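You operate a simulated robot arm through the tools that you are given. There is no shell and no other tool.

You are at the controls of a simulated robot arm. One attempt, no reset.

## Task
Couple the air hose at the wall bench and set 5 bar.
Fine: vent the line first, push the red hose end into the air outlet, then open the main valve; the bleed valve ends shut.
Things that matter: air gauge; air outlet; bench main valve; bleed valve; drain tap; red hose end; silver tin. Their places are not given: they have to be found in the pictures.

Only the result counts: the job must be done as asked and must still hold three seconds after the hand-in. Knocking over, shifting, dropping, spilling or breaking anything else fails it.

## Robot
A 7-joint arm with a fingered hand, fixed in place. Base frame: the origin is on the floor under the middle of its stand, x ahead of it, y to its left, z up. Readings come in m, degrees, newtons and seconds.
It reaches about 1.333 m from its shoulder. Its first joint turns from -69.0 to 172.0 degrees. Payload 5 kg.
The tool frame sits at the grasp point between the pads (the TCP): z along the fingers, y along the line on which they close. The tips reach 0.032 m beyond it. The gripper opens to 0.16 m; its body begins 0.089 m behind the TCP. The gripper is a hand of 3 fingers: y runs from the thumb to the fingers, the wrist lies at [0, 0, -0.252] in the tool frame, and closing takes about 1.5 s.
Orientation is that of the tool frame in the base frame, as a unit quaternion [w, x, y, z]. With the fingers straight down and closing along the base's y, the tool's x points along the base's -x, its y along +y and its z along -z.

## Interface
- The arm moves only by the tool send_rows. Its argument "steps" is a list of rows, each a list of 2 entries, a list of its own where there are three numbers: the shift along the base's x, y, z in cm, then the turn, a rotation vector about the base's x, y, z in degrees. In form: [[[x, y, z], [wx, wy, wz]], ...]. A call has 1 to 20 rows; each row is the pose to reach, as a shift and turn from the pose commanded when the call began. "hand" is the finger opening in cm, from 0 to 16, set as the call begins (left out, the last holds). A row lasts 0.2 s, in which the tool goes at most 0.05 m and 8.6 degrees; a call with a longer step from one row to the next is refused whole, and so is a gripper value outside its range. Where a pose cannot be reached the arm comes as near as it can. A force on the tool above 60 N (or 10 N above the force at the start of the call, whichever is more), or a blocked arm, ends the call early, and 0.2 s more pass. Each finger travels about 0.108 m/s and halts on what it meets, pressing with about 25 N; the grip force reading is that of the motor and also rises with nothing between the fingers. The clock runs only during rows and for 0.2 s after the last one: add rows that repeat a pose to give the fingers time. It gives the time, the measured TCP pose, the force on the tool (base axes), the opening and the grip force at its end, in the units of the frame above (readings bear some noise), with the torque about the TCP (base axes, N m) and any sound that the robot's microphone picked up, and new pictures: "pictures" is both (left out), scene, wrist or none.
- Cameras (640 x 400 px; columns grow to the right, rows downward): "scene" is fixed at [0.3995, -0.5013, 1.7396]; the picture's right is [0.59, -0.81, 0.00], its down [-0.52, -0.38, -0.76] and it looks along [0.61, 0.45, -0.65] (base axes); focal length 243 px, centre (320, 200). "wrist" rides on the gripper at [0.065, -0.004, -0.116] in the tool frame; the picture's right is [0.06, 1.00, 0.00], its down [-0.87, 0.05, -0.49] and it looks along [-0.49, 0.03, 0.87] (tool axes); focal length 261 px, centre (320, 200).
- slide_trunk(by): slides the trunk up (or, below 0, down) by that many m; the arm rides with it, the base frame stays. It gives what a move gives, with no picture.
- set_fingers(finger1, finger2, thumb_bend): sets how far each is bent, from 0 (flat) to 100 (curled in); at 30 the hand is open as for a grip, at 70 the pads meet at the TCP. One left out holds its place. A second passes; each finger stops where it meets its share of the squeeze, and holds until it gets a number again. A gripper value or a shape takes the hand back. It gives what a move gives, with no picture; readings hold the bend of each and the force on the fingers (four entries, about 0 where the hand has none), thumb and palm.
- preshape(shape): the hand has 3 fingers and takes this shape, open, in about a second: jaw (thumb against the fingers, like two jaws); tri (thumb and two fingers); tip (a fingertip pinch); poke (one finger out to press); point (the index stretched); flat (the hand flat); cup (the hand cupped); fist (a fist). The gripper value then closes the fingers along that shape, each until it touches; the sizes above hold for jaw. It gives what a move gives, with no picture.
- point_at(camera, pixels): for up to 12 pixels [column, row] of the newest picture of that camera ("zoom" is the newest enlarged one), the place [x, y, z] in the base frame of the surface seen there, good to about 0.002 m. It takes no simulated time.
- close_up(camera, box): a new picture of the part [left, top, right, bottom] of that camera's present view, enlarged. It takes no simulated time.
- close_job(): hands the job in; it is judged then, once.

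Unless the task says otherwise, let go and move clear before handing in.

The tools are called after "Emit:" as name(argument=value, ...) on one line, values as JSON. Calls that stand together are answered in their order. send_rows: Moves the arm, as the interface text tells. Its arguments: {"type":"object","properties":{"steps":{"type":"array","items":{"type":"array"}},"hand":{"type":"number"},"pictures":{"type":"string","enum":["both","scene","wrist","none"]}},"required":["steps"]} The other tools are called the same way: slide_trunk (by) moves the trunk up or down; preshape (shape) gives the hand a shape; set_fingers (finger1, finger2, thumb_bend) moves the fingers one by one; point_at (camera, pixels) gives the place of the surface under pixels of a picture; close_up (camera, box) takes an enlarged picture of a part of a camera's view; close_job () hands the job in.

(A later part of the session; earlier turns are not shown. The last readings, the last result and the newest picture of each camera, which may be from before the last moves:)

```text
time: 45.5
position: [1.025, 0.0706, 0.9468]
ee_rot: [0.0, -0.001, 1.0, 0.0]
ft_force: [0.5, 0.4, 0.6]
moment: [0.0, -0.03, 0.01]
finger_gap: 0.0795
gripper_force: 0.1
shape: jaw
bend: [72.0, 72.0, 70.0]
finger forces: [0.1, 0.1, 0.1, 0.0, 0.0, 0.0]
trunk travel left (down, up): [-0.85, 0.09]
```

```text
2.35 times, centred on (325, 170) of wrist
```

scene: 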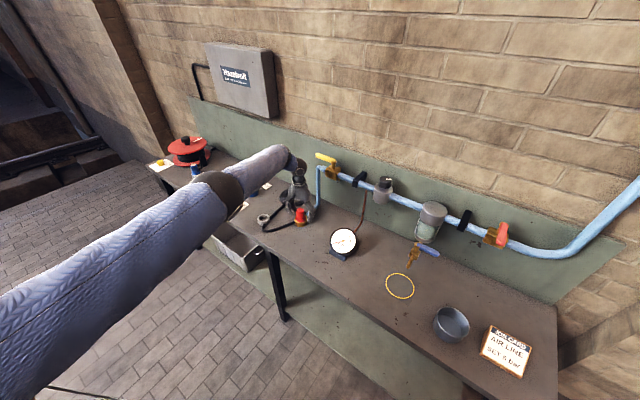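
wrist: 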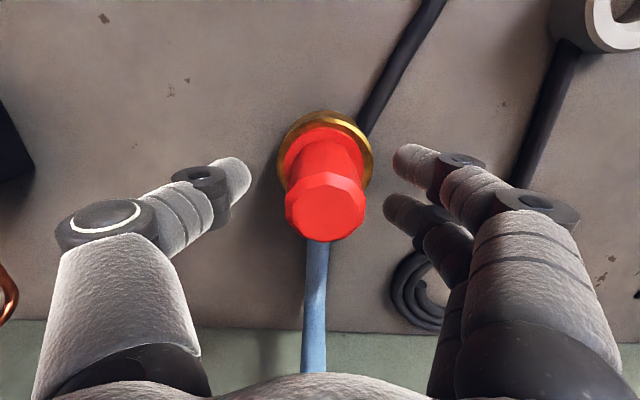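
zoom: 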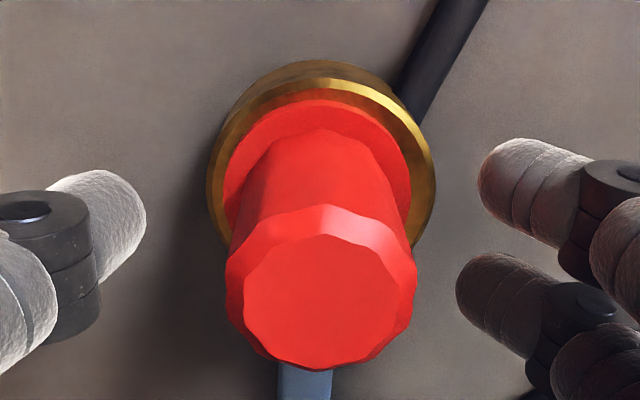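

The hose end stands upright and centred in the brass outlet. I'll lift the hand straight up and confirm its height.

Emit:
point_at(camera="wrist", pixels=[[326, 208], [300, 205], [350, 205], [326, 185], [326, 235], [325, 130], [318, 115]])

Emit:
send_rows(steps=[[[0, 0, 2], [0, 0, 0]], [[0, 0, 5], [0, 0, 0]], [[0, 0, 9], [0, 0, 0]], [[-1, 0, 13], [0, 0, 0]], [[-2, 0, 17], [0, 0, 0]], [[-3, 0, 21], [0, 0, 0]], [[-3, 0, 25], [0, 0, 0]], [[-3, 0, 29], [0, 0, 0]], [[-3, 0, 33], [0, 0, 0]], [[-3, 0, 33], [0, 0, 0]]])

Emit:
close_up(camera="scene", box=[284, 195, 316, 235])

Emit:
close_up(camera="scene", box=[320, 220, 368, 265])

```text
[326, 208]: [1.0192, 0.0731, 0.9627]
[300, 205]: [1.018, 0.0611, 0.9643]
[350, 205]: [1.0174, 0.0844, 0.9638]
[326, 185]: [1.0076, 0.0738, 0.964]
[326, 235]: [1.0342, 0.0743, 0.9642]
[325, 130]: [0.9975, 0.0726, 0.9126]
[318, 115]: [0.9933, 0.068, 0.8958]
```

```text
time: 47.7
position: [0.9998, 0.0725, 1.2749]
ee_rot: [-0.001, 0.0, 1.0, 0.0]
ft_force: [-0.9, -0.2, -0.8]
moment: [0.0, -0.03, 0.01]
finger_gap: 0.0793
gripper_force: 0.0
shape: jaw
bend: [72.0, 72.0, 70.0]
finger forces: [0.0, 0.1, 0.1, 0.0, 0.1, 0.0]
trunk travel left (down, up): [-0.85, 0.09]
```

scene: 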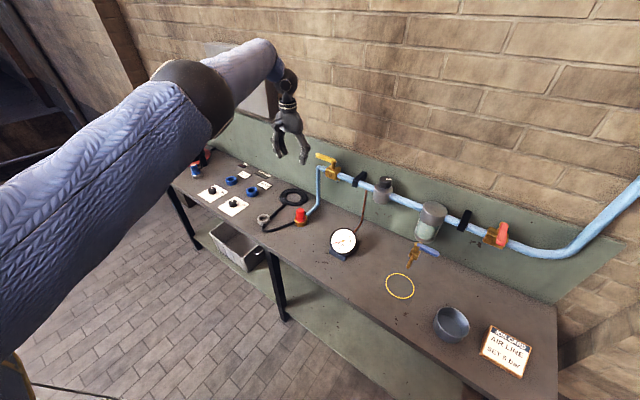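
wrist: 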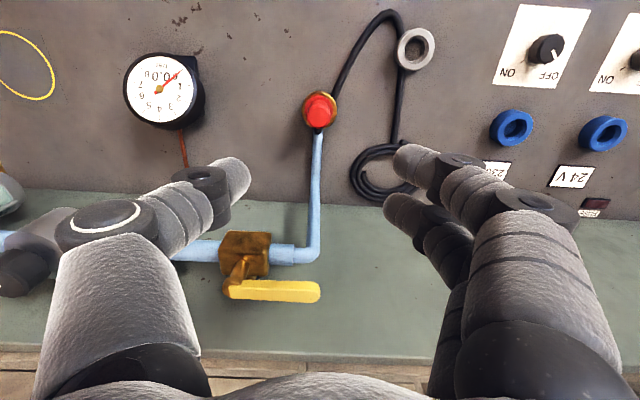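

```text
10.00 times, centred on (300, 215) of scene
```

zoom: 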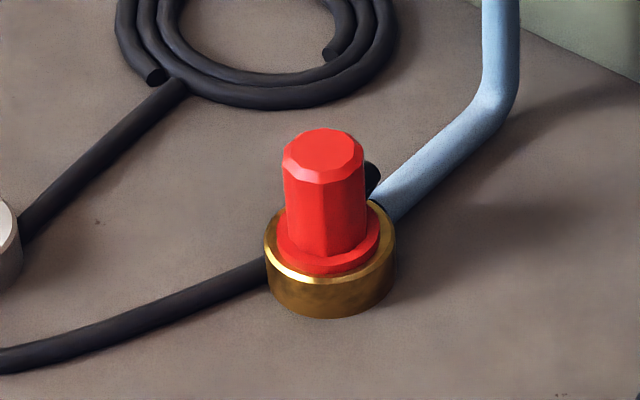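

```text
8.89 times, centred on (344, 242) of scene
```

zoom: 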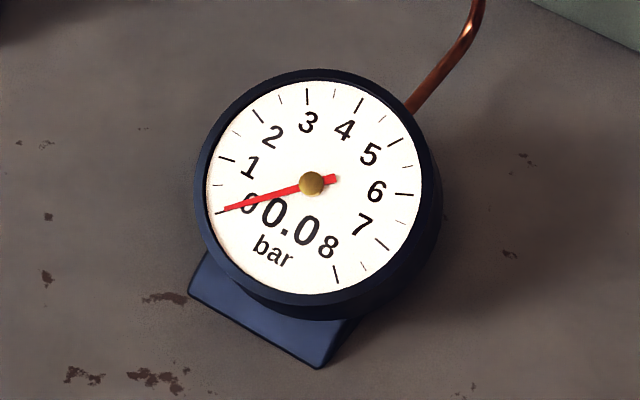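

The hose end is coupled and the gauge reads 0.0. Next I'll shut the bleed valve; to gain reach behind its lever I'll raise the trunk by 8 cm.

Emit:
slide_trunk(by=0.08)

Emit:
send_rows(steps=[[[1, 0.5, 0], [0, -6, 0]], [[3, 1, 0], [0, -12, 0]], [[5, 1.5, 0], [0, -18, 0]], [[7, 2, 0], [0, -24, 0]], [[9, 2.5, 0], [0, -30, 0]], [[11, 3, 0], [0, -30, 0]], [[13, 3.2, -1], [0, -30, 0]], [[15, 3.4, -2], [0, -30, 0]], [[17, 3.4, -3], [0, -30, 0]], [[19, 3.4, -4], [0, -30, 0]], [[19, 3.4, -4], [0, -30, 0]]], hand=7)

```text
time: 48.9
position: [0.9982, 0.0733, 1.3556]
ee_rot: [0.001, 0.0, 1.0, 0.0]
ft_force: [0.5, -0.7, -0.1]
moment: [0.0, 0.01, -0.01]
finger_gap: 0.0794
gripper_force: 0.1
shape: jaw
bend: [72.0, 72.0, 70.0]
finger forces: [0.1, 0.1, 0.0, 0.0, 0.0, 0.0]
trunk travel left (down, up): [-0.93, 0.01]
```

```text
time: 51.3
position: [1.1914, 0.1094, 1.3178]
ee_rot: [0.271, 0.004, 0.963, 0.009]
ft_force: [0.9, -0.8, -0.4]
moment: [0.05, 0.02, 0.05]
finger_gap: 0.0702
gripper_force: 0.0
shape: jaw
bend: [73.0, 73.0, 70.0]
finger forces: [0.0, 0.0, 0.0, 0.0, 0.0, 0.0]
out of reach, approached as far as the arm can: row 10
trunk travel left (down, up): [-0.93, 0.01]
```

scene: 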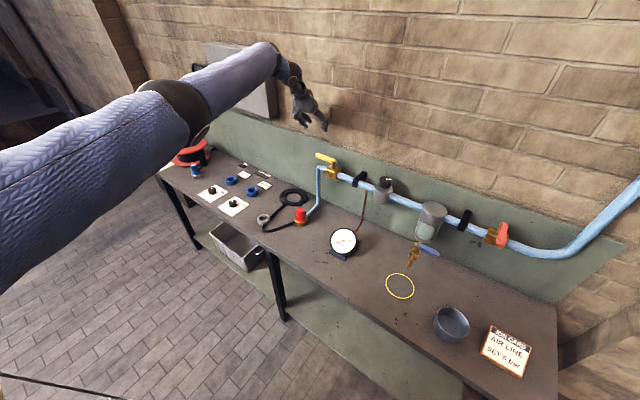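
wrist: 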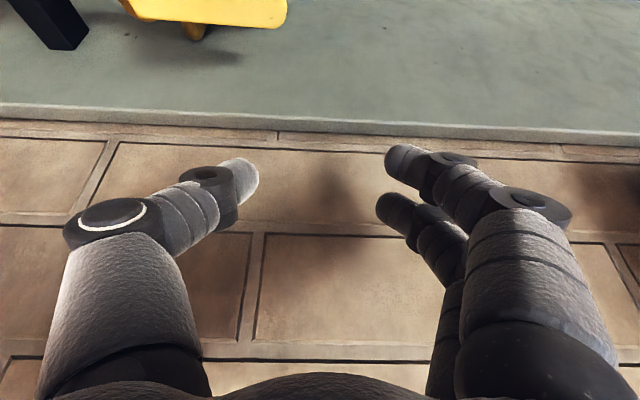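

The hand is above and behind the lever (lever tip at (285,12), thumb tip at (245,175)). I'll lower it partway and check the clearance.

Emit:
send_rows(steps=[[[0, 0, -2.5], [0, 0, 0]], [[0, 0, -5], [0, 0, 0]], [[0, 0, -7.5], [0, 0, 0]], [[0, 0, -7.5], [0, 0, 0]]])

Emit:
point_at(camera="wrist", pixels=[[245, 165], [253, 180], [240, 195], [395, 155], [390, 205]])

```text
time: 52.3
position: [1.19, 0.1082, 1.2409]
ee_rot: [0.259, 0.001, 0.966, 0.001]
ft_force: [-0.1, 0.1, -0.8]
moment: [0.0, 0.03, 0.04]
finger_gap: 0.07
gripper_force: 0.0
shape: jaw
bend: [73.0, 73.0, 70.0]
finger forces: [0.0, 0.0, 0.1, 0.1, 0.1, 0.0]
trunk travel left (down, up): [-0.93, 0.01]
```

scene: 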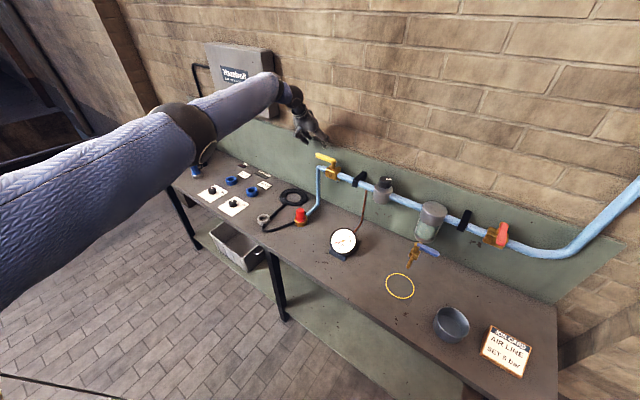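
wrist: 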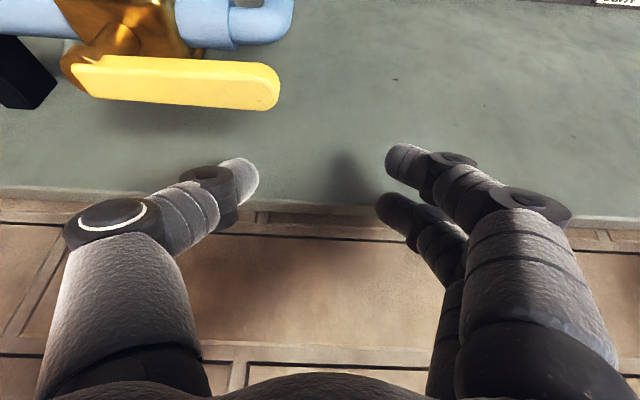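

```text
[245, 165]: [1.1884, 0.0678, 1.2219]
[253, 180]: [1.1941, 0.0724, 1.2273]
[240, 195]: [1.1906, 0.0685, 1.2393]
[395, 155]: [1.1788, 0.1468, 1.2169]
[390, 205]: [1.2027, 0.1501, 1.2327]
```

The thumb tip is at (1.19, 0.068) with about 1.6 cm clearance behind the lever. I'll lower to lever height and pull toward -x.

Emit:
send_rows(steps=[[[0, 0, -2], [0, 0, 0]], [[0, 0, -4.3], [0, 0, 0]], [[-0.8, 0, -4.3], [0, 0, 0]], [[-1.6, 0, -4.3], [0, 0, 0]], [[-2.4, 0, -4.3], [0, 0, 0]]])

```text
time: 53.5
position: [1.164, 0.108, 1.1968]
ee_rot: [0.259, -0.001, 0.966, 0.0]
ft_force: [1.4, -0.5, 0.9]
moment: [-0.07, 0.01, 0.12]
finger_gap: 0.07
gripper_force: 0.0
shape: jaw
bend: [73.0, 73.0, 70.0]
finger forces: [0.0, 0.0, 0.0, 0.0, 1.6, 0.1]
out of reach, approached as far as the arm can: row 2
trunk travel left (down, up): [-0.93, 0.01]
```

scene: 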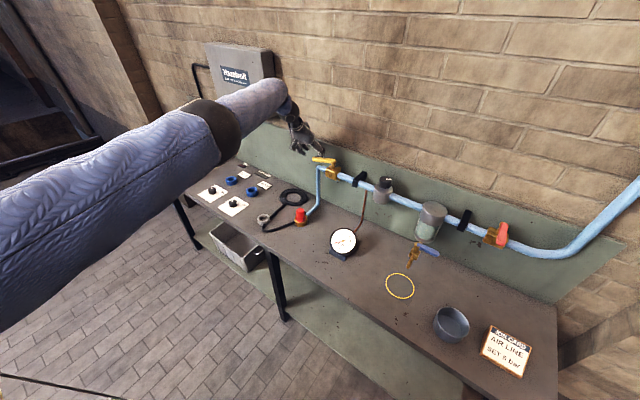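
wrist: 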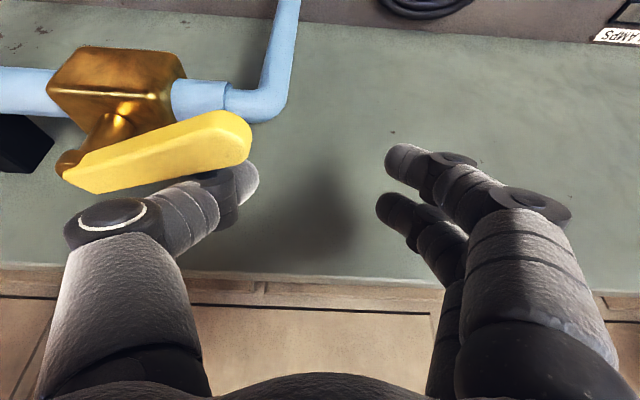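

The lever is following the thumb with only 1.6 N. I'll trace the arc back until it points straight out from the wall again.

Emit:
send_rows(steps=[[[-1, -0.1, 0], [0, 0, 0]], [[-1.9, -0.2, 0], [0, 0, 0]], [[-2.8, -0.5, 0], [0, 0, 0]], [[-3.7, -0.85, 0], [0, 0, 0]], [[-4.5, -1.4, 0], [0, 0, 0]], [[-5.3, -1.95, 0], [0, 0, 0]], [[-5.9, -2.7, 0], [0, 0, 0]], [[-6.5, -3.45, 0], [0, 0, 0]], [[-6.9, -4.3, 0], [0, 0, 0]], [[-7.2, -5.0, 0], [0, 0, 0]]])

```text
time: 55.7
position: [1.092, 0.0603, 1.1988]
ee_rot: [0.259, -0.001, 0.966, 0.0]
ft_force: [3.8, 8.2, 5.0]
moment: [-0.32, 0.0, 0.2]
finger_gap: 0.0647
gripper_force: 0.0
shape: jaw
bend: [73.0, 73.0, 70.0]
finger forces: [0.1, 0.1, 0.0, 0.0, 9.8, 0.0]
trunk travel left (down, up): [-0.93, 0.01]
```

scene: 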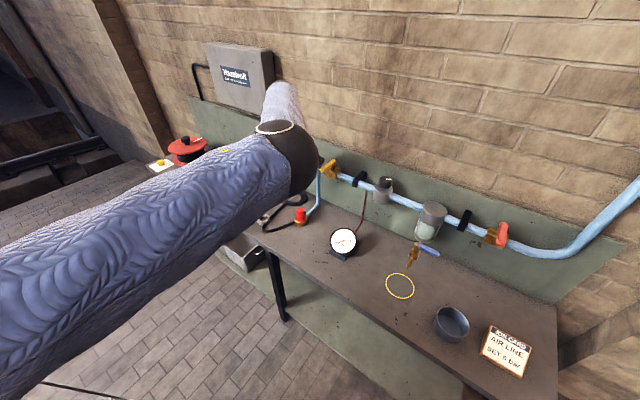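
wrist: 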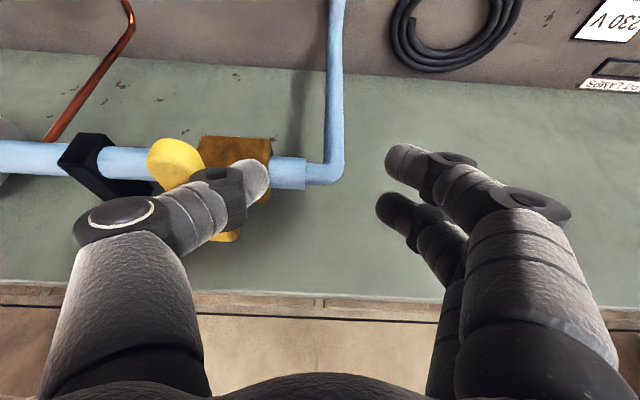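

The thumb force has risen to about 10 N, suggesting the closed stop. I'll check the lever's angle.

Emit:
point_at(camera="wrist", pixels=[[172, 150], [155, 155], [195, 155], [185, 170], [232, 235]])

Emit:
close_up(camera="scene", box=[310, 150, 358, 180])

```text
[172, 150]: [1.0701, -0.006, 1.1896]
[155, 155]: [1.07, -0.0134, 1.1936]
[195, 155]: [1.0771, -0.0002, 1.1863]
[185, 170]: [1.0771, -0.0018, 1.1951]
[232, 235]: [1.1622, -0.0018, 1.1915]
```

```text
13.33 times, centred on (334, 165) of scene
```

zoom: 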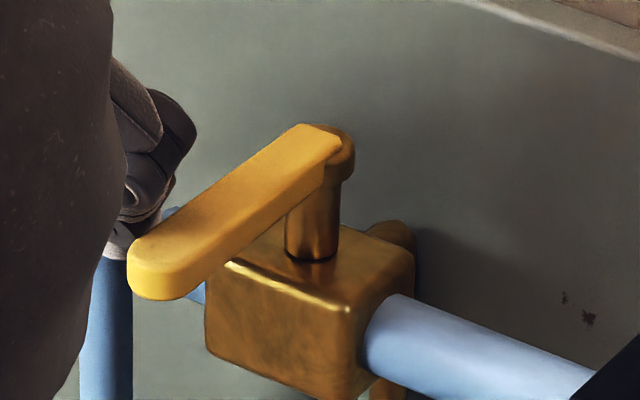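

The lever is back exactly in its original position at the closed stop. I'll back off, lift clear, and change to the poke shape for the red main valve.

Emit:
send_rows(steps=[[[0, 1.2, 0], [0, 0, 0]], [[-0.5, 2, 1], [0, 0, 0]], [[-1.5, 2, 5], [0, 0, 0]], [[-3, 2, 9], [0, 0, 0]], [[-5, 1, 13], [0, 0, 0]], [[-8, -1, 15], [0, 0, 0]], [[-11, -4, 15], [0, 0, 0]], [[-14, -7, 15], [0, 0, 0]], [[-14, -7, 15], [0, 0, 0]]], hand=12)

Emit:
preshape(shape="poke")

Emit:
close_up(camera="scene", box=[320, 220, 368, 265])

Emit:
close_up(camera="scene", box=[470, 210, 534, 250])

Emit:
point_at(camera="zoom", pixels=[[345, 135], [340, 200], [290, 310], [350, 310], [310, 340], [320, 320], [285, 250], [375, 170], [220, 200], [160, 260], [270, 200], [380, 150]])

```text
time: 57.7
position: [0.952, -0.008, 1.3479]
ee_rot: [0.258, 0.001, 0.966, -0.001]
ft_force: [-1.4, -0.2, 0.8]
moment: [-0.04, 0.04, -0.01]
finger_gap: 0.1197
gripper_force: 0.0
shape: jaw
bend: [63.0, 63.0, 60.0]
finger forces: [0.0, 0.1, 0.1, 0.0, 0.0, 0.1]
trunk travel left (down, up): [-0.93, 0.01]
```

scene: 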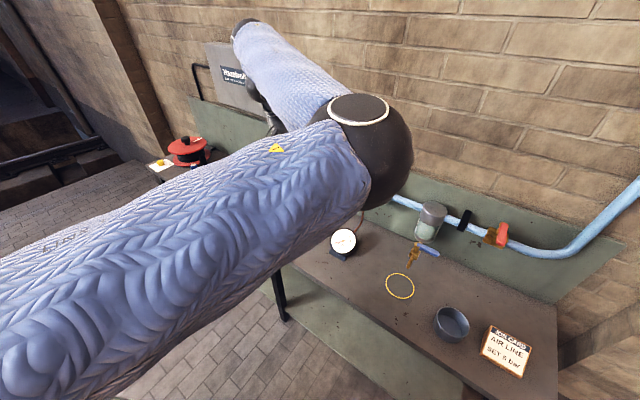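
wrist: 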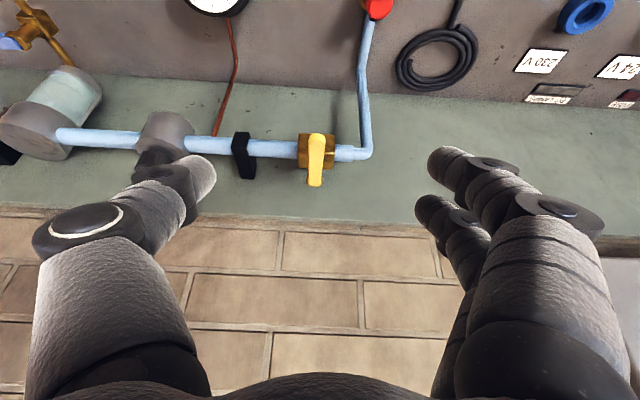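

```text
time: 58.6
position: [0.9522, -0.0112, 1.348]
ee_rot: [0.258, 0.0, 0.966, 0.0]
ft_force: [0.5, -0.1, -0.6]
moment: [0.0, -0.01, 0.0]
finger_gap: 0.0001
gripper_force: 0.0
shape: poke
bend: [100.0, 100.0, 46.0]
finger forces: [0.0, 0.0, 0.0, 0.0, 0.0, 0.0]
trunk travel left (down, up): [-0.93, 0.01]
```

```text
8.89 times, centred on (344, 242) of scene
```

zoom: 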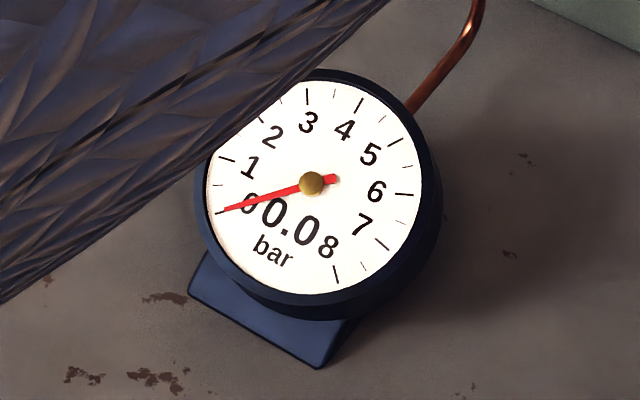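

```text
10.00 times, centred on (502, 230) of scene
```

zoom: 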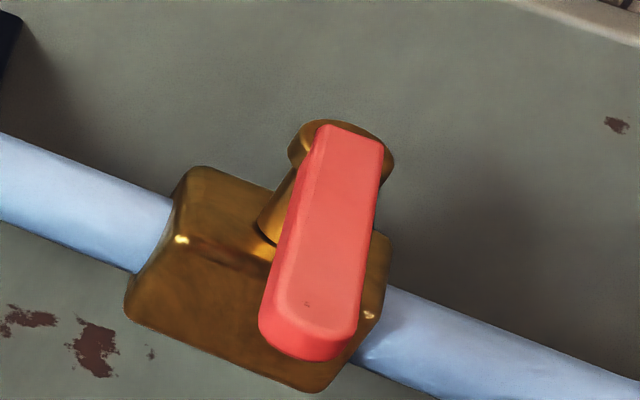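

```text
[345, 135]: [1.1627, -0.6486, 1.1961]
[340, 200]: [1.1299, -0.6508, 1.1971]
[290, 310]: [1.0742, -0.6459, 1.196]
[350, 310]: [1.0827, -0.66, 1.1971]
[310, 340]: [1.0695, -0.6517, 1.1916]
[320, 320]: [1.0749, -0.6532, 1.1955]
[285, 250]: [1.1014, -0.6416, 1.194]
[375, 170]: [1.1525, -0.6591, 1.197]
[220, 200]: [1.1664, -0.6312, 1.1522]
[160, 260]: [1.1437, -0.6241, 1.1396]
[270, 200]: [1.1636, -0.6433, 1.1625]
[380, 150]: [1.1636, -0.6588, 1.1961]
```

The red lever is the same design: stem near (1.16, -0.6515), tip at x=1.068, closed. The gauge stays at 0. I'll move over toward it, yawing the hand 30° right and tilting it to 60° for the reach.

Emit:
send_rows(steps=[[[0, -4.5, 0], [-0.6, -2.25, -2.25]], [[0, -9, 0], [-1.2, -4.5, -4.5]], [[0, -13.5, 0], [-1.8, -6.75, -6.75]], [[0, -18, 0], [-2.4, -9, -9]], [[0, -22.5, 0], [-3, -11.25, -11.25]], [[0, -27, 0], [-3.6, -13.5, -13.5]], [[0, -31.5, 0], [-4.2, -15.75, -15.75]], [[0, -36, 0], [-4.8, -18, -18]], [[0, -40.5, -1], [-5.4, -20.25, -20.25]], [[0, -45, -2], [-6, -22.5, -22.5]], [[0, -49.5, -3], [-6.6, -24.75, -24.75]], [[1, -54, -4], [-7.2, -27, -27]], [[2, -58, -5], [-7.85, -29.3, -29.3]], [[2, -58, -5], [-7.85, -29.3, -29.3]]])

```text
time: 61.6
position: [0.9735, -0.5921, 1.297]
ee_rot: [0.483, 0.225, 0.836, -0.13]
ft_force: [-0.5, -0.4, -0.7]
moment: [-0.02, -0.01, 0.0]
finger_gap: 0.0001
gripper_force: 0.1
shape: poke
bend: [100.0, 100.0, 46.0]
finger forces: [0.1, 0.1, 0.1, 0.0, 0.0, 0.0]
trunk travel left (down, up): [-0.93, 0.01]
```

scene: 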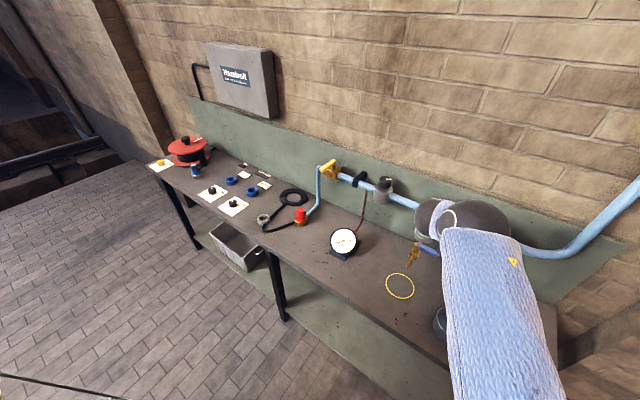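
wrist: 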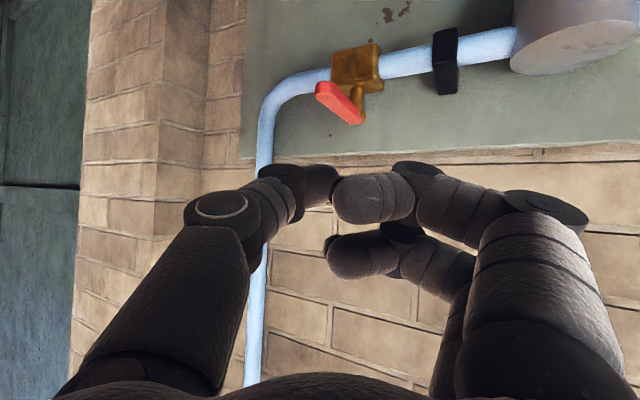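

The wrist view shows the red lever at (340,100) and the thumb tip at (325,185). I'll measure the tip and check the elbow.

Emit:
point_at(camera="wrist", pixels=[[325, 175], [318, 185], [310, 200], [335, 190], [290, 195], [350, 195], [345, 250], [365, 200], [345, 100], [320, 88], [360, 120]])

Emit:
point_at(camera="scene", pixels=[[475, 220], [430, 215], [490, 260], [460, 205]])

Emit:
close_up(camera="wrist", box=[180, 130, 440, 300])

```text
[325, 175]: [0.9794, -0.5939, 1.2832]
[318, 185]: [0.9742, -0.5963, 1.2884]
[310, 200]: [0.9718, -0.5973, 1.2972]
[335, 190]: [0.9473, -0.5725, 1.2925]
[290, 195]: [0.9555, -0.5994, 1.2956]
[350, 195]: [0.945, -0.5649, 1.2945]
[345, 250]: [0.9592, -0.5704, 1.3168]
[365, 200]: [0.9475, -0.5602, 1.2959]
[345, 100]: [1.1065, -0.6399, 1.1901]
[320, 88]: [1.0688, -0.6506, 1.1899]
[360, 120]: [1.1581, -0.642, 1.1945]
```

```text
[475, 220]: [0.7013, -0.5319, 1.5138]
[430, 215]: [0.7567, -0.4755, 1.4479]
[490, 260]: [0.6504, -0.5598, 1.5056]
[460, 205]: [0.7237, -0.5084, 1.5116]
```

```text
2.35 times, centred on (310, 215) of wrist
```

zoom: 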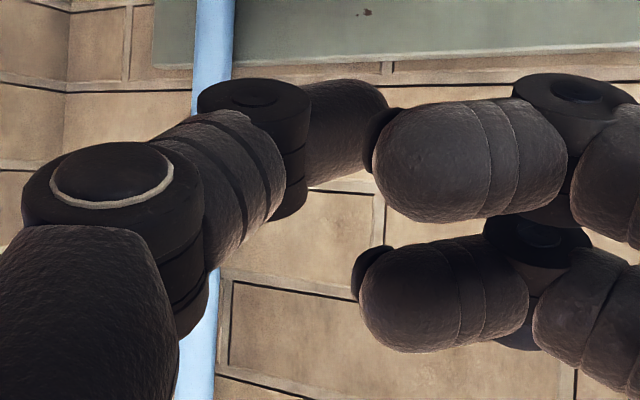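

In poke the thumb barely reaches past the TCP, so the jaw straddle that worked on the yellow lever is better; the reach allows it with the hand pointing straight at the wall at 60° tilt. I'll return to jaw at 8 cm and line up in front of the red lever.

Emit:
preshape(shape="jaw")

Emit:
send_rows(steps=[[[0, 0, 0], [0, 0, 0]], [[0, 0, 0], [0, 0, 0]], [[0, 0, 0], [0, 0, 0]], [[0, 0, 0], [0, 0, 0]]], hand=16, pictures="none")

Emit:
send_rows(steps=[[[0, -1, 0], [0, 0, 5]], [[0, -2, -1], [0, 0, 10]], [[0, -3, -2], [0, 0, 15]], [[0, -4, -3], [0, 0, 20]], [[0, -5, -4], [0, 0, 25]], [[0.5, -5.9, -4], [0, 0, 30]], [[1, -5.9, -4], [0, 0, 30]], [[1, -5.9, -4], [0, 0, 30]]], hand=8)

```text
time: 62.5
position: [0.9731, -0.5923, 1.2947]
ee_rot: [0.482, 0.224, 0.837, -0.129]
ft_force: [-0.2, -0.7, 0.5]
moment: [0.0, 0.01, -0.01]
finger_gap: 0.1599
gripper_force: 0.0
shape: jaw
bend: [30.0, 30.0, 30.0]
finger forces: [0.1, 0.0, 0.0, 0.0, 0.0, 0.0]
trunk travel left (down, up): [-0.93, 0.01]
```

```text
time: 63.5
position: [0.9732, -0.5923, 1.2953]
ee_rot: [0.483, 0.224, 0.837, -0.129]
ft_force: [-0.9, -0.4, -0.1]
moment: [0.01, -0.01, 0.0]
finger_gap: 0.16
gripper_force: 0.0
shape: jaw
bend: [30.0, 30.0, 30.0]
finger forces: [0.0, 0.1, 0.1, 0.1, 0.1, 0.1]
trunk travel left (down, up): [-0.93, 0.01]
```

```text
time: 65.3
position: [0.9827, -0.6498, 1.2557]
ee_rot: [0.5, 0.001, 0.866, -0.001]
ft_force: [0.4, 0.6, -0.4]
moment: [-0.01, -0.04, -0.02]
finger_gap: 0.0808
gripper_force: 0.1
shape: jaw
bend: [72.0, 72.0, 70.0]
finger forces: [0.0, 0.0, 0.1, 0.0, 0.0, 0.0]
trunk travel left (down, up): [-0.93, 0.01]
```

scene: 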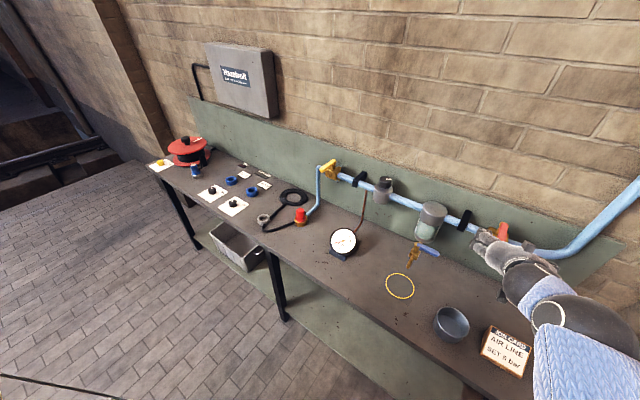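
wrist: 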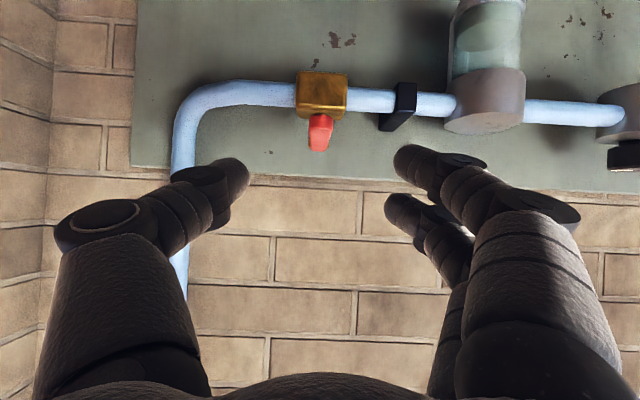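

The red lever is centred at (320,130) between thumb and fingers. I'll move in to straddle it.

Emit:
point_at(camera="scene", pixels=[[580, 320], [510, 295], [520, 270]])

Emit:
send_rows(steps=[[[1.5, 0, -1.2], [0, 0, 0]], [[3, 0, -2.4], [0, 0, 0]], [[4.5, 0, -3.6], [0, 0, 0]], [[6, 0, -4.6], [0, 0, 0]], [[7.2, 0, -5], [0, 0, 0]]])

```text
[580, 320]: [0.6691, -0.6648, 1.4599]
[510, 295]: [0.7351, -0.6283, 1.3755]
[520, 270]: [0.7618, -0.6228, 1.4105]
```

```text
time: 66.5
position: [1.0544, -0.6516, 1.2049]
ee_rot: [0.5, 0.001, 0.866, 0.0]
ft_force: [0.2, 0.4, 0.0]
moment: [0.01, -0.01, 0.0]
finger_gap: 0.0807
gripper_force: 0.1
shape: jaw
bend: [72.0, 72.0, 70.0]
finger forces: [0.1, 0.1, 0.0, 0.0, 0.0, 0.0]
trunk travel left (down, up): [-0.93, 0.01]
```

scene: 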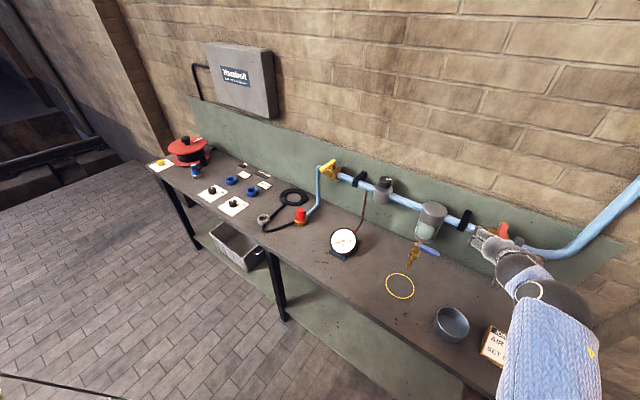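
wrist: 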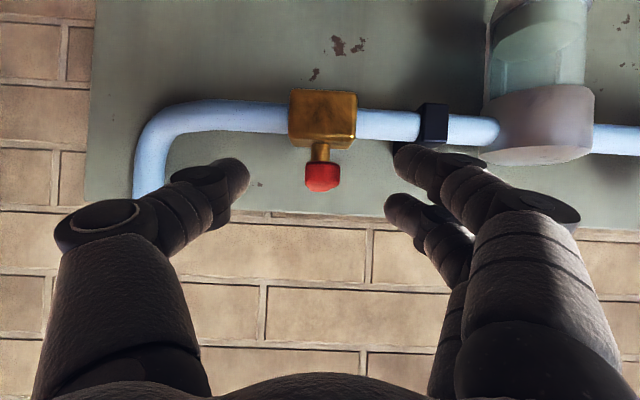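

The lever is now seen end-on at (322,178), level with the thumb and finger tips. I'll verify the tip coordinates before pushing.

Emit:
point_at(camera="wrist", pixels=[[240, 165], [245, 180], [235, 195], [400, 152], [392, 200], [322, 170], [322, 185]])

Emit:
close_up(camera="scene", box=[440, 200, 540, 290])

```text
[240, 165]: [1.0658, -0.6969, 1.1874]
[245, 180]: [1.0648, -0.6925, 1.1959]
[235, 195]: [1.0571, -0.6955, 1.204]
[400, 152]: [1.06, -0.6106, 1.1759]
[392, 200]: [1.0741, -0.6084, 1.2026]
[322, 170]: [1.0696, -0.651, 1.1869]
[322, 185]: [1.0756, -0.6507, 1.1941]
```

```text
4.44 times, centred on (490, 245) of scene
```

zoom: 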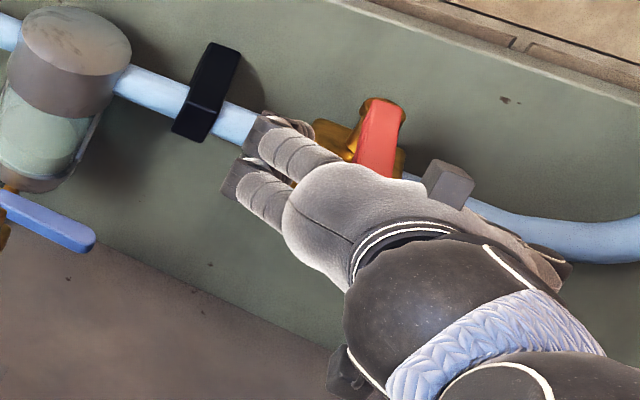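

The tips are level with the lever. I'll narrow to 6 cm, slide in alongside it and push with the thumb toward +y, watching force.

Emit:
send_rows(steps=[[[1, 0.5, 0], [0, 0, 0]], [[2, 1, 0], [0, 0, 0]], [[2.3, 1.5, 0], [0, 0, 0]], [[2.3, 2.2, 0], [0, 0, 0]], [[2.2, 2.9, 0], [0, 0, 0]], [[2.1, 3.4, 0], [0, 0, 0]]], hand=6)

```text
time: 67.9
position: [1.0752, -0.6162, 1.2072]
ee_rot: [0.5, 0.0, 0.866, 0.0]
ft_force: [0.9, -1.7, 0.2]
moment: [-0.02, -0.03, -0.01]
finger_gap: 0.0612
gripper_force: 0.0
shape: jaw
bend: [73.0, 73.0, 70.0]
finger forces: [0.0, 0.0, 0.1, 0.0, 1.2, 0.1]
trunk travel left (down, up): [-0.93, 0.01]
```

scene: 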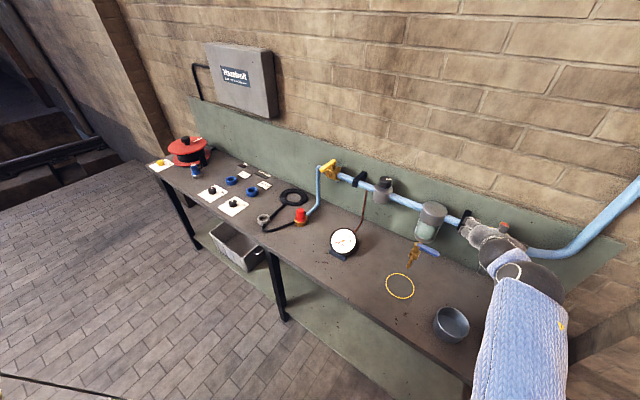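
wrist: 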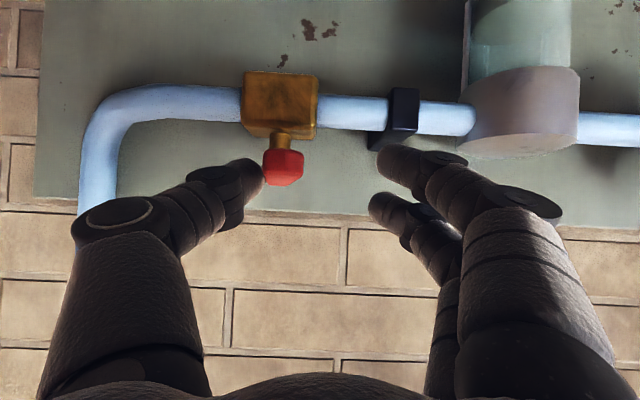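

Light contact (1.2 N) with the lever at (285,168). I'll check whether it is turning and continue along the arc.

Emit:
point_at(camera="wrist", pixels=[[285, 165], [275, 170], [297, 165], [285, 180]])

Emit:
send_rows(steps=[[[0, 0.8, 0], [0, 0, 0]], [[0, 1.6, 0], [0, 0, 0]], [[0.1, 2.3, 0], [0, 0, 0]]])

```text
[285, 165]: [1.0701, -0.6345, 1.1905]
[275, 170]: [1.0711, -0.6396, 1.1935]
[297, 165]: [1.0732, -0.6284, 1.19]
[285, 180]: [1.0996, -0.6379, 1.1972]
```

```text
time: 68.7
position: [1.0774, -0.5941, 1.2057]
ee_rot: [0.5, 0.001, 0.866, 0.0]
ft_force: [0.0, -2.0, -0.3]
moment: [0.0, -0.02, -0.05]
finger_gap: 0.0616
gripper_force: 0.0
shape: jaw
bend: [73.0, 73.0, 70.0]
finger forces: [0.0, 0.0, 0.0, 0.0, 1.3, 0.0]
trunk travel left (down, up): [-0.93, 0.01]
```

scene: 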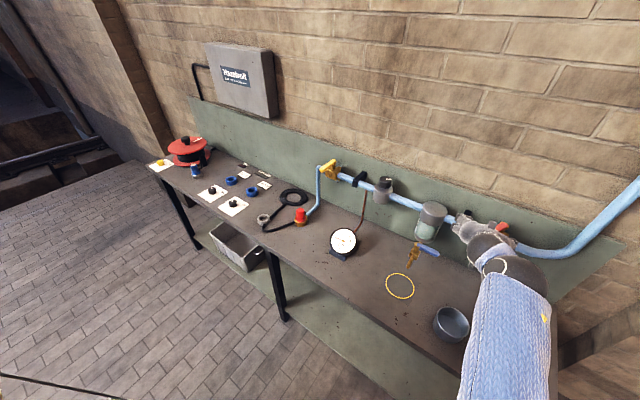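
wrist: 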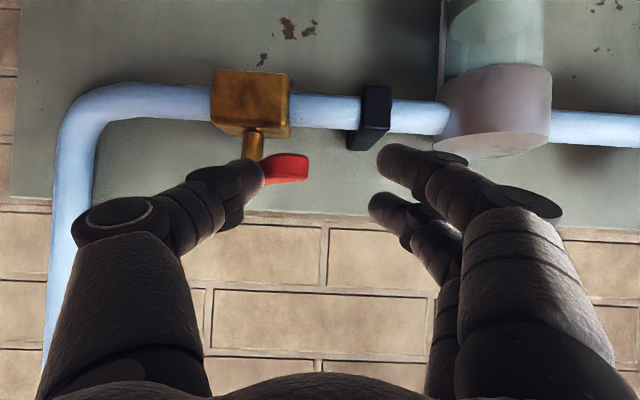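

The red lever is swinging open toward +y with ~1.3 N. I'll continue the arc to about 75°.

Emit:
send_rows(steps=[[[0.3, 0.95, 0], [0, 0, 0]], [[0.6, 1.85, 0], [0, 0, 0]], [[1.1, 2.65, 0], [0, 0, 0]], [[1.7, 3.4, 0], [0, 0, 0]], [[2.4, 4.05, 0], [0, 0, 0]], [[3.1, 4.65, 0], [0, 0, 0]]])

Emit:
close_up(camera="scene", box=[320, 220, 368, 265])

```text
time: 70.1
position: [1.1062, -0.5487, 1.2074]
ee_rot: [0.501, 0.0, 0.866, 0.0]
ft_force: [-0.9, -0.4, 1.2]
moment: [-0.04, 0.0, -0.09]
finger_gap: 0.0613
gripper_force: 0.1
shape: jaw
bend: [73.0, 73.0, 70.0]
finger forces: [0.0, 0.0, 0.0, 0.1, 1.0, 0.1]
trunk travel left (down, up): [-0.93, 0.01]
```

scene: 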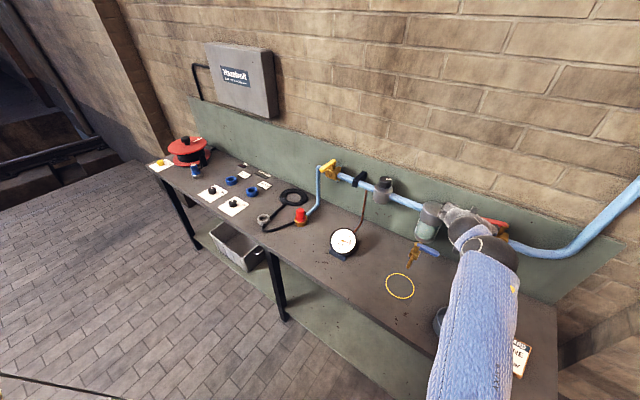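
wrist: 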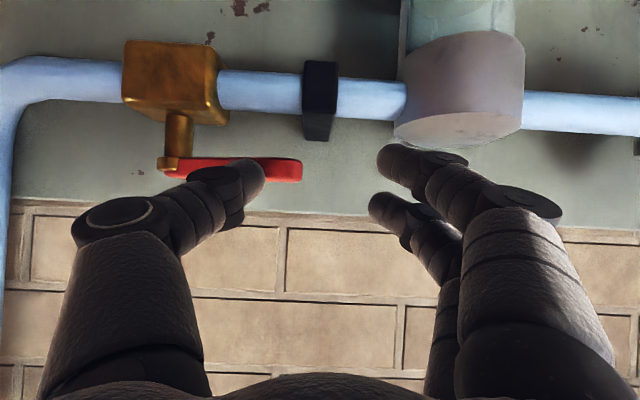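

```text
8.89 times, centred on (344, 242) of scene
```

zoom: 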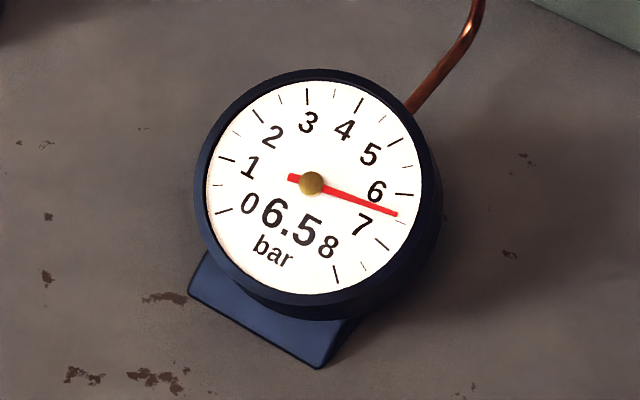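

The gauge is up to 6.5 bar, so red is indeed the main valve. I'll finish pushing the lever to its full-open stop.

Emit:
send_rows(steps=[[[0.6, 0.3, 0], [0, 0, 0]], [[1.1, 0.6, 0], [0, 0, 0]], [[1.5, 0.7, 0], [0, 0, 0]], [[1.8, 0.8, 0], [0, 0, 0]]])

Emit:
close_up(camera="scene", box=[440, 200, 540, 270])

```text
time: 71.1
position: [1.1246, -0.5408, 1.2073]
ee_rot: [0.5, 0.0, 0.866, 0.0]
ft_force: [-6.3, -0.2, 1.9]
moment: [-0.1, 0.03, -0.4]
finger_gap: 0.0609
gripper_force: 0.1
shape: jaw
bend: [73.0, 73.0, 70.0]
finger forces: [0.0, 0.1, 0.0, 0.0, 7.3, 0.0]
trunk travel left (down, up): [-0.93, 0.01]
```

scene: 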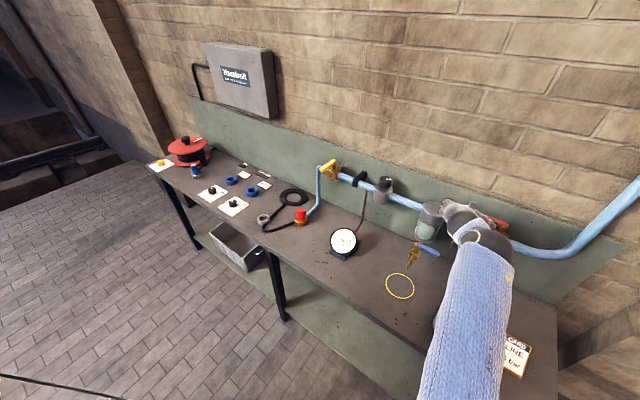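
wrist: 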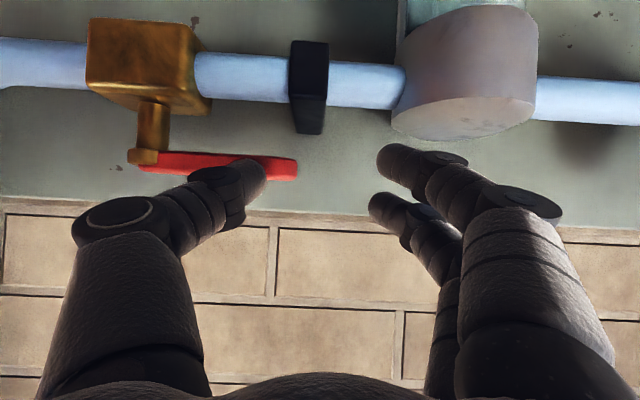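

```text
5.71 times, centred on (490, 235) of scene
```

zoom: 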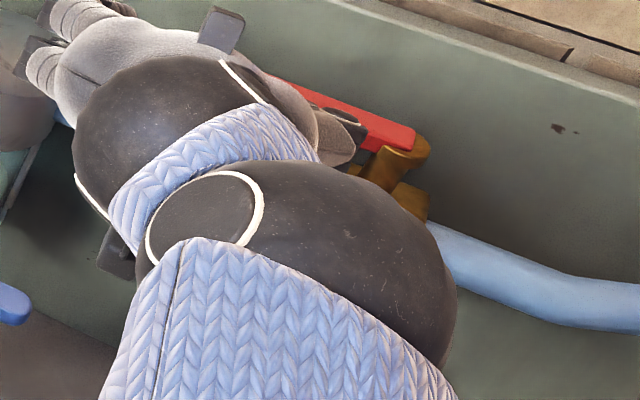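

The lever hit its open stop (7 N). I'll back the hand away and then check the gauge and the hose end under pressure.

Emit:
send_rows(steps=[[[-1, 0, 0], [0, 0, 0]], [[-3, 0, 0.5], [0, 0, 0]], [[-6, 0, 2], [0, 0, 0]], [[-9, 1, 5], [0, 0, 0]], [[-12, 3, 9], [0, 0, 0]], [[-15, 6, 12], [0, 0, 0]], [[-18, 9, 14], [0, 0, 0]], [[-18, 9, 14], [0, 0, 0]]])

Emit:
close_up(camera="scene", box=[284, 195, 316, 235])

Emit:
close_up(camera="scene", box=[320, 220, 368, 265])

Emit:
close_up(camera="scene", box=[360, 165, 424, 205])

Emit:
point_at(camera="zoom", pixels=[[250, 145], [195, 145], [315, 150], [255, 115], [245, 180], [190, 165], [310, 190], [215, 205], [160, 220], [325, 240], [240, 260], [288, 142]])

```text
refused: row 5 steps farther than a row can; nothing moved
```

```text
10.00 times, centred on (300, 215) of scene
```

zoom: 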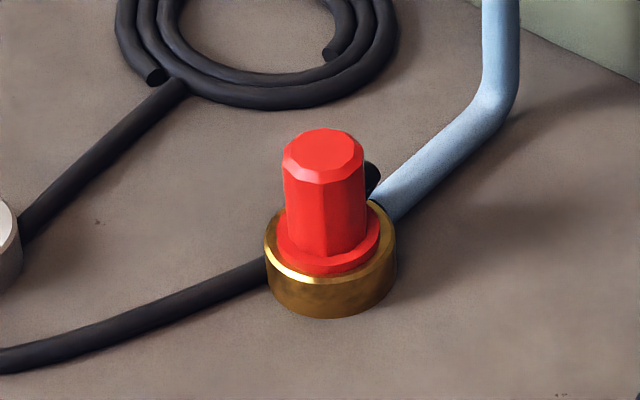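

```text
8.89 times, centred on (344, 242) of scene
```

zoom: 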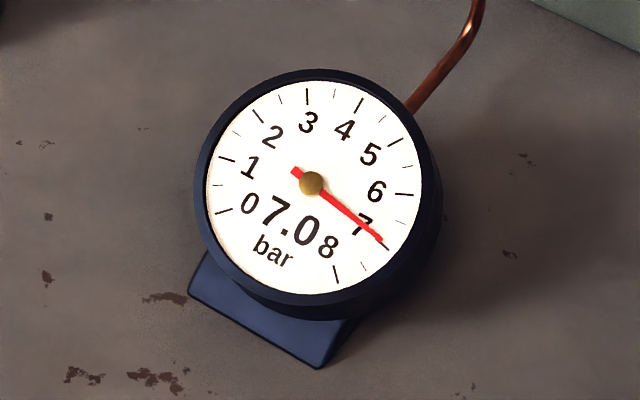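

```text
10.00 times, centred on (392, 185) of scene
```

zoom: 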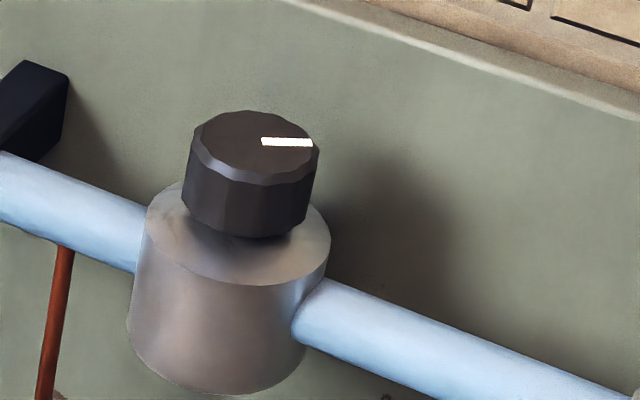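

```text
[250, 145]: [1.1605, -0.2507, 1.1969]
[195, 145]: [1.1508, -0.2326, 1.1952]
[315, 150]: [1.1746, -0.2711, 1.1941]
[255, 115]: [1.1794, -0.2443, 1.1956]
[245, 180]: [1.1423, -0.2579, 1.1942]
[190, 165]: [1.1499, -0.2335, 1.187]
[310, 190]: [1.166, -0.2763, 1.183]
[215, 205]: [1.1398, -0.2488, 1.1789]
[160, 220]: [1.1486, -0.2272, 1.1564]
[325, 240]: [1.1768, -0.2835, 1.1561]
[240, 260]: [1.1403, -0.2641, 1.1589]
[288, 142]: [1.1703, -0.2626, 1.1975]
```

The hose end holds at 7 bar, and the main valve is open. The regulator knob is centred at (1.162, -0.2515) with its top at z=1.196 and radius 23 mm. I'll withdraw from the red lever and move above the knob with a 40° tilt (smaller steps this time).

Emit:
send_rows(steps=[[[-1.5, 0, 0], [0, 0, 0]], [[-4, 0.5, 1], [0, 0, 0]], [[-6, 2.5, 4], [0.26, 2.5, -1.5]], [[-7, 5.5, 7.5], [0.52, 5, -3]], [[-7, 10, 9], [0.78, 7.5, -4.5]], [[-7, 14.5, 9], [1.05, 10, -6]], [[-6, 19, 9], [1.3, 12.5, -7.5]], [[-4, 23, 9], [1.57, 15, -9]], [[-1, 26.5, 8.5], [1.83, 17.5, -10.4]], [[1.5, 29.1, 8.3], [2.09, 19.93, -11.88]], [[2.8, 29.1, 8.3], [2.09, 19.93, -11.88]], [[2.8, 29.1, 8.3], [2.09, 19.93, -11.88]]], hand=8)

Emit:
close_up(camera="scene", box=[470, 210, 534, 250])

```text
time: 73.7
position: [1.1526, -0.2481, 1.2891]
ee_rot: [0.34, 0.099, 0.935, -0.036]
ft_force: [0.3, -0.5, 0.0]
moment: [0.02, 0.02, -0.03]
finger_gap: 0.0796
gripper_force: 0.0
shape: jaw
bend: [72.0, 72.0, 70.0]
finger forces: [0.0, 0.0, 0.1, 0.1, 0.1, 0.0]
trunk travel left (down, up): [-0.93, 0.01]
```

scene: 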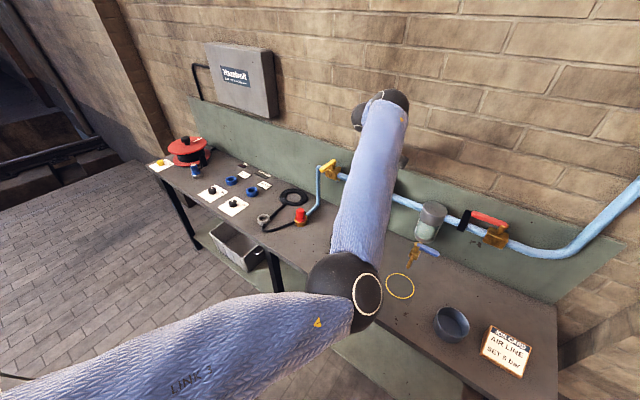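
wrist: 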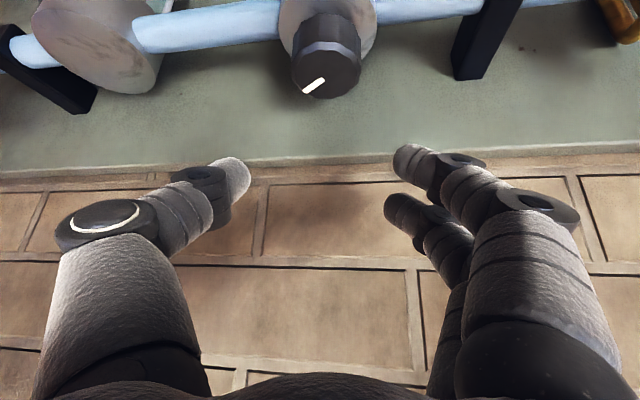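

```text
10.00 times, centred on (502, 230) of scene
```

zoom: 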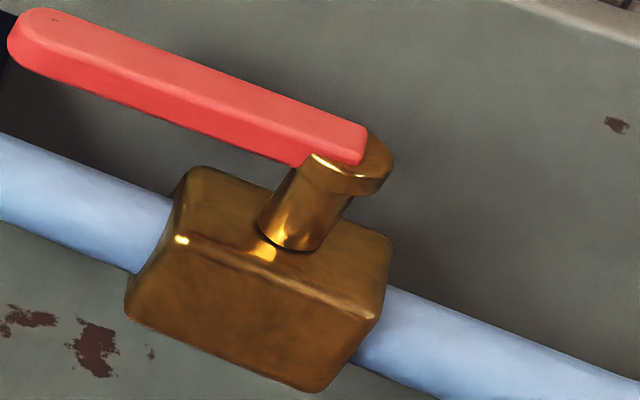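

The red lever is fully along the pipe. The forearm now hides the gauge in the scene view; I'll check the elbow's height and the knob's place relative to the fingers.

Emit:
point_at(camera="scene", pixels=[[345, 290], [355, 230], [370, 170], [330, 310]])

Emit:
point_at(camera="wrist", pixels=[[240, 165], [247, 180], [408, 152], [398, 205], [325, 70], [300, 80], [355, 75], [328, 92], [314, 86], [330, 25]])

```text
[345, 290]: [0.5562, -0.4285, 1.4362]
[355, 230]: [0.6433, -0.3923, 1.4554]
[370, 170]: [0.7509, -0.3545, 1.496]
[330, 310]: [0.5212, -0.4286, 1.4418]
```

```text
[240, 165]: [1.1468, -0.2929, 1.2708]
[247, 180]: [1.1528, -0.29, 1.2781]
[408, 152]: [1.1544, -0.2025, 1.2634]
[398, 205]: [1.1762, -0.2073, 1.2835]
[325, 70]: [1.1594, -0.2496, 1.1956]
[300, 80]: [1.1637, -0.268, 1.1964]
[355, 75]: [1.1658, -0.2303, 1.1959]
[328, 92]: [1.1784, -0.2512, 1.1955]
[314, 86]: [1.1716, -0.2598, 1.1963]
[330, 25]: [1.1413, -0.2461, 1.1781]
```

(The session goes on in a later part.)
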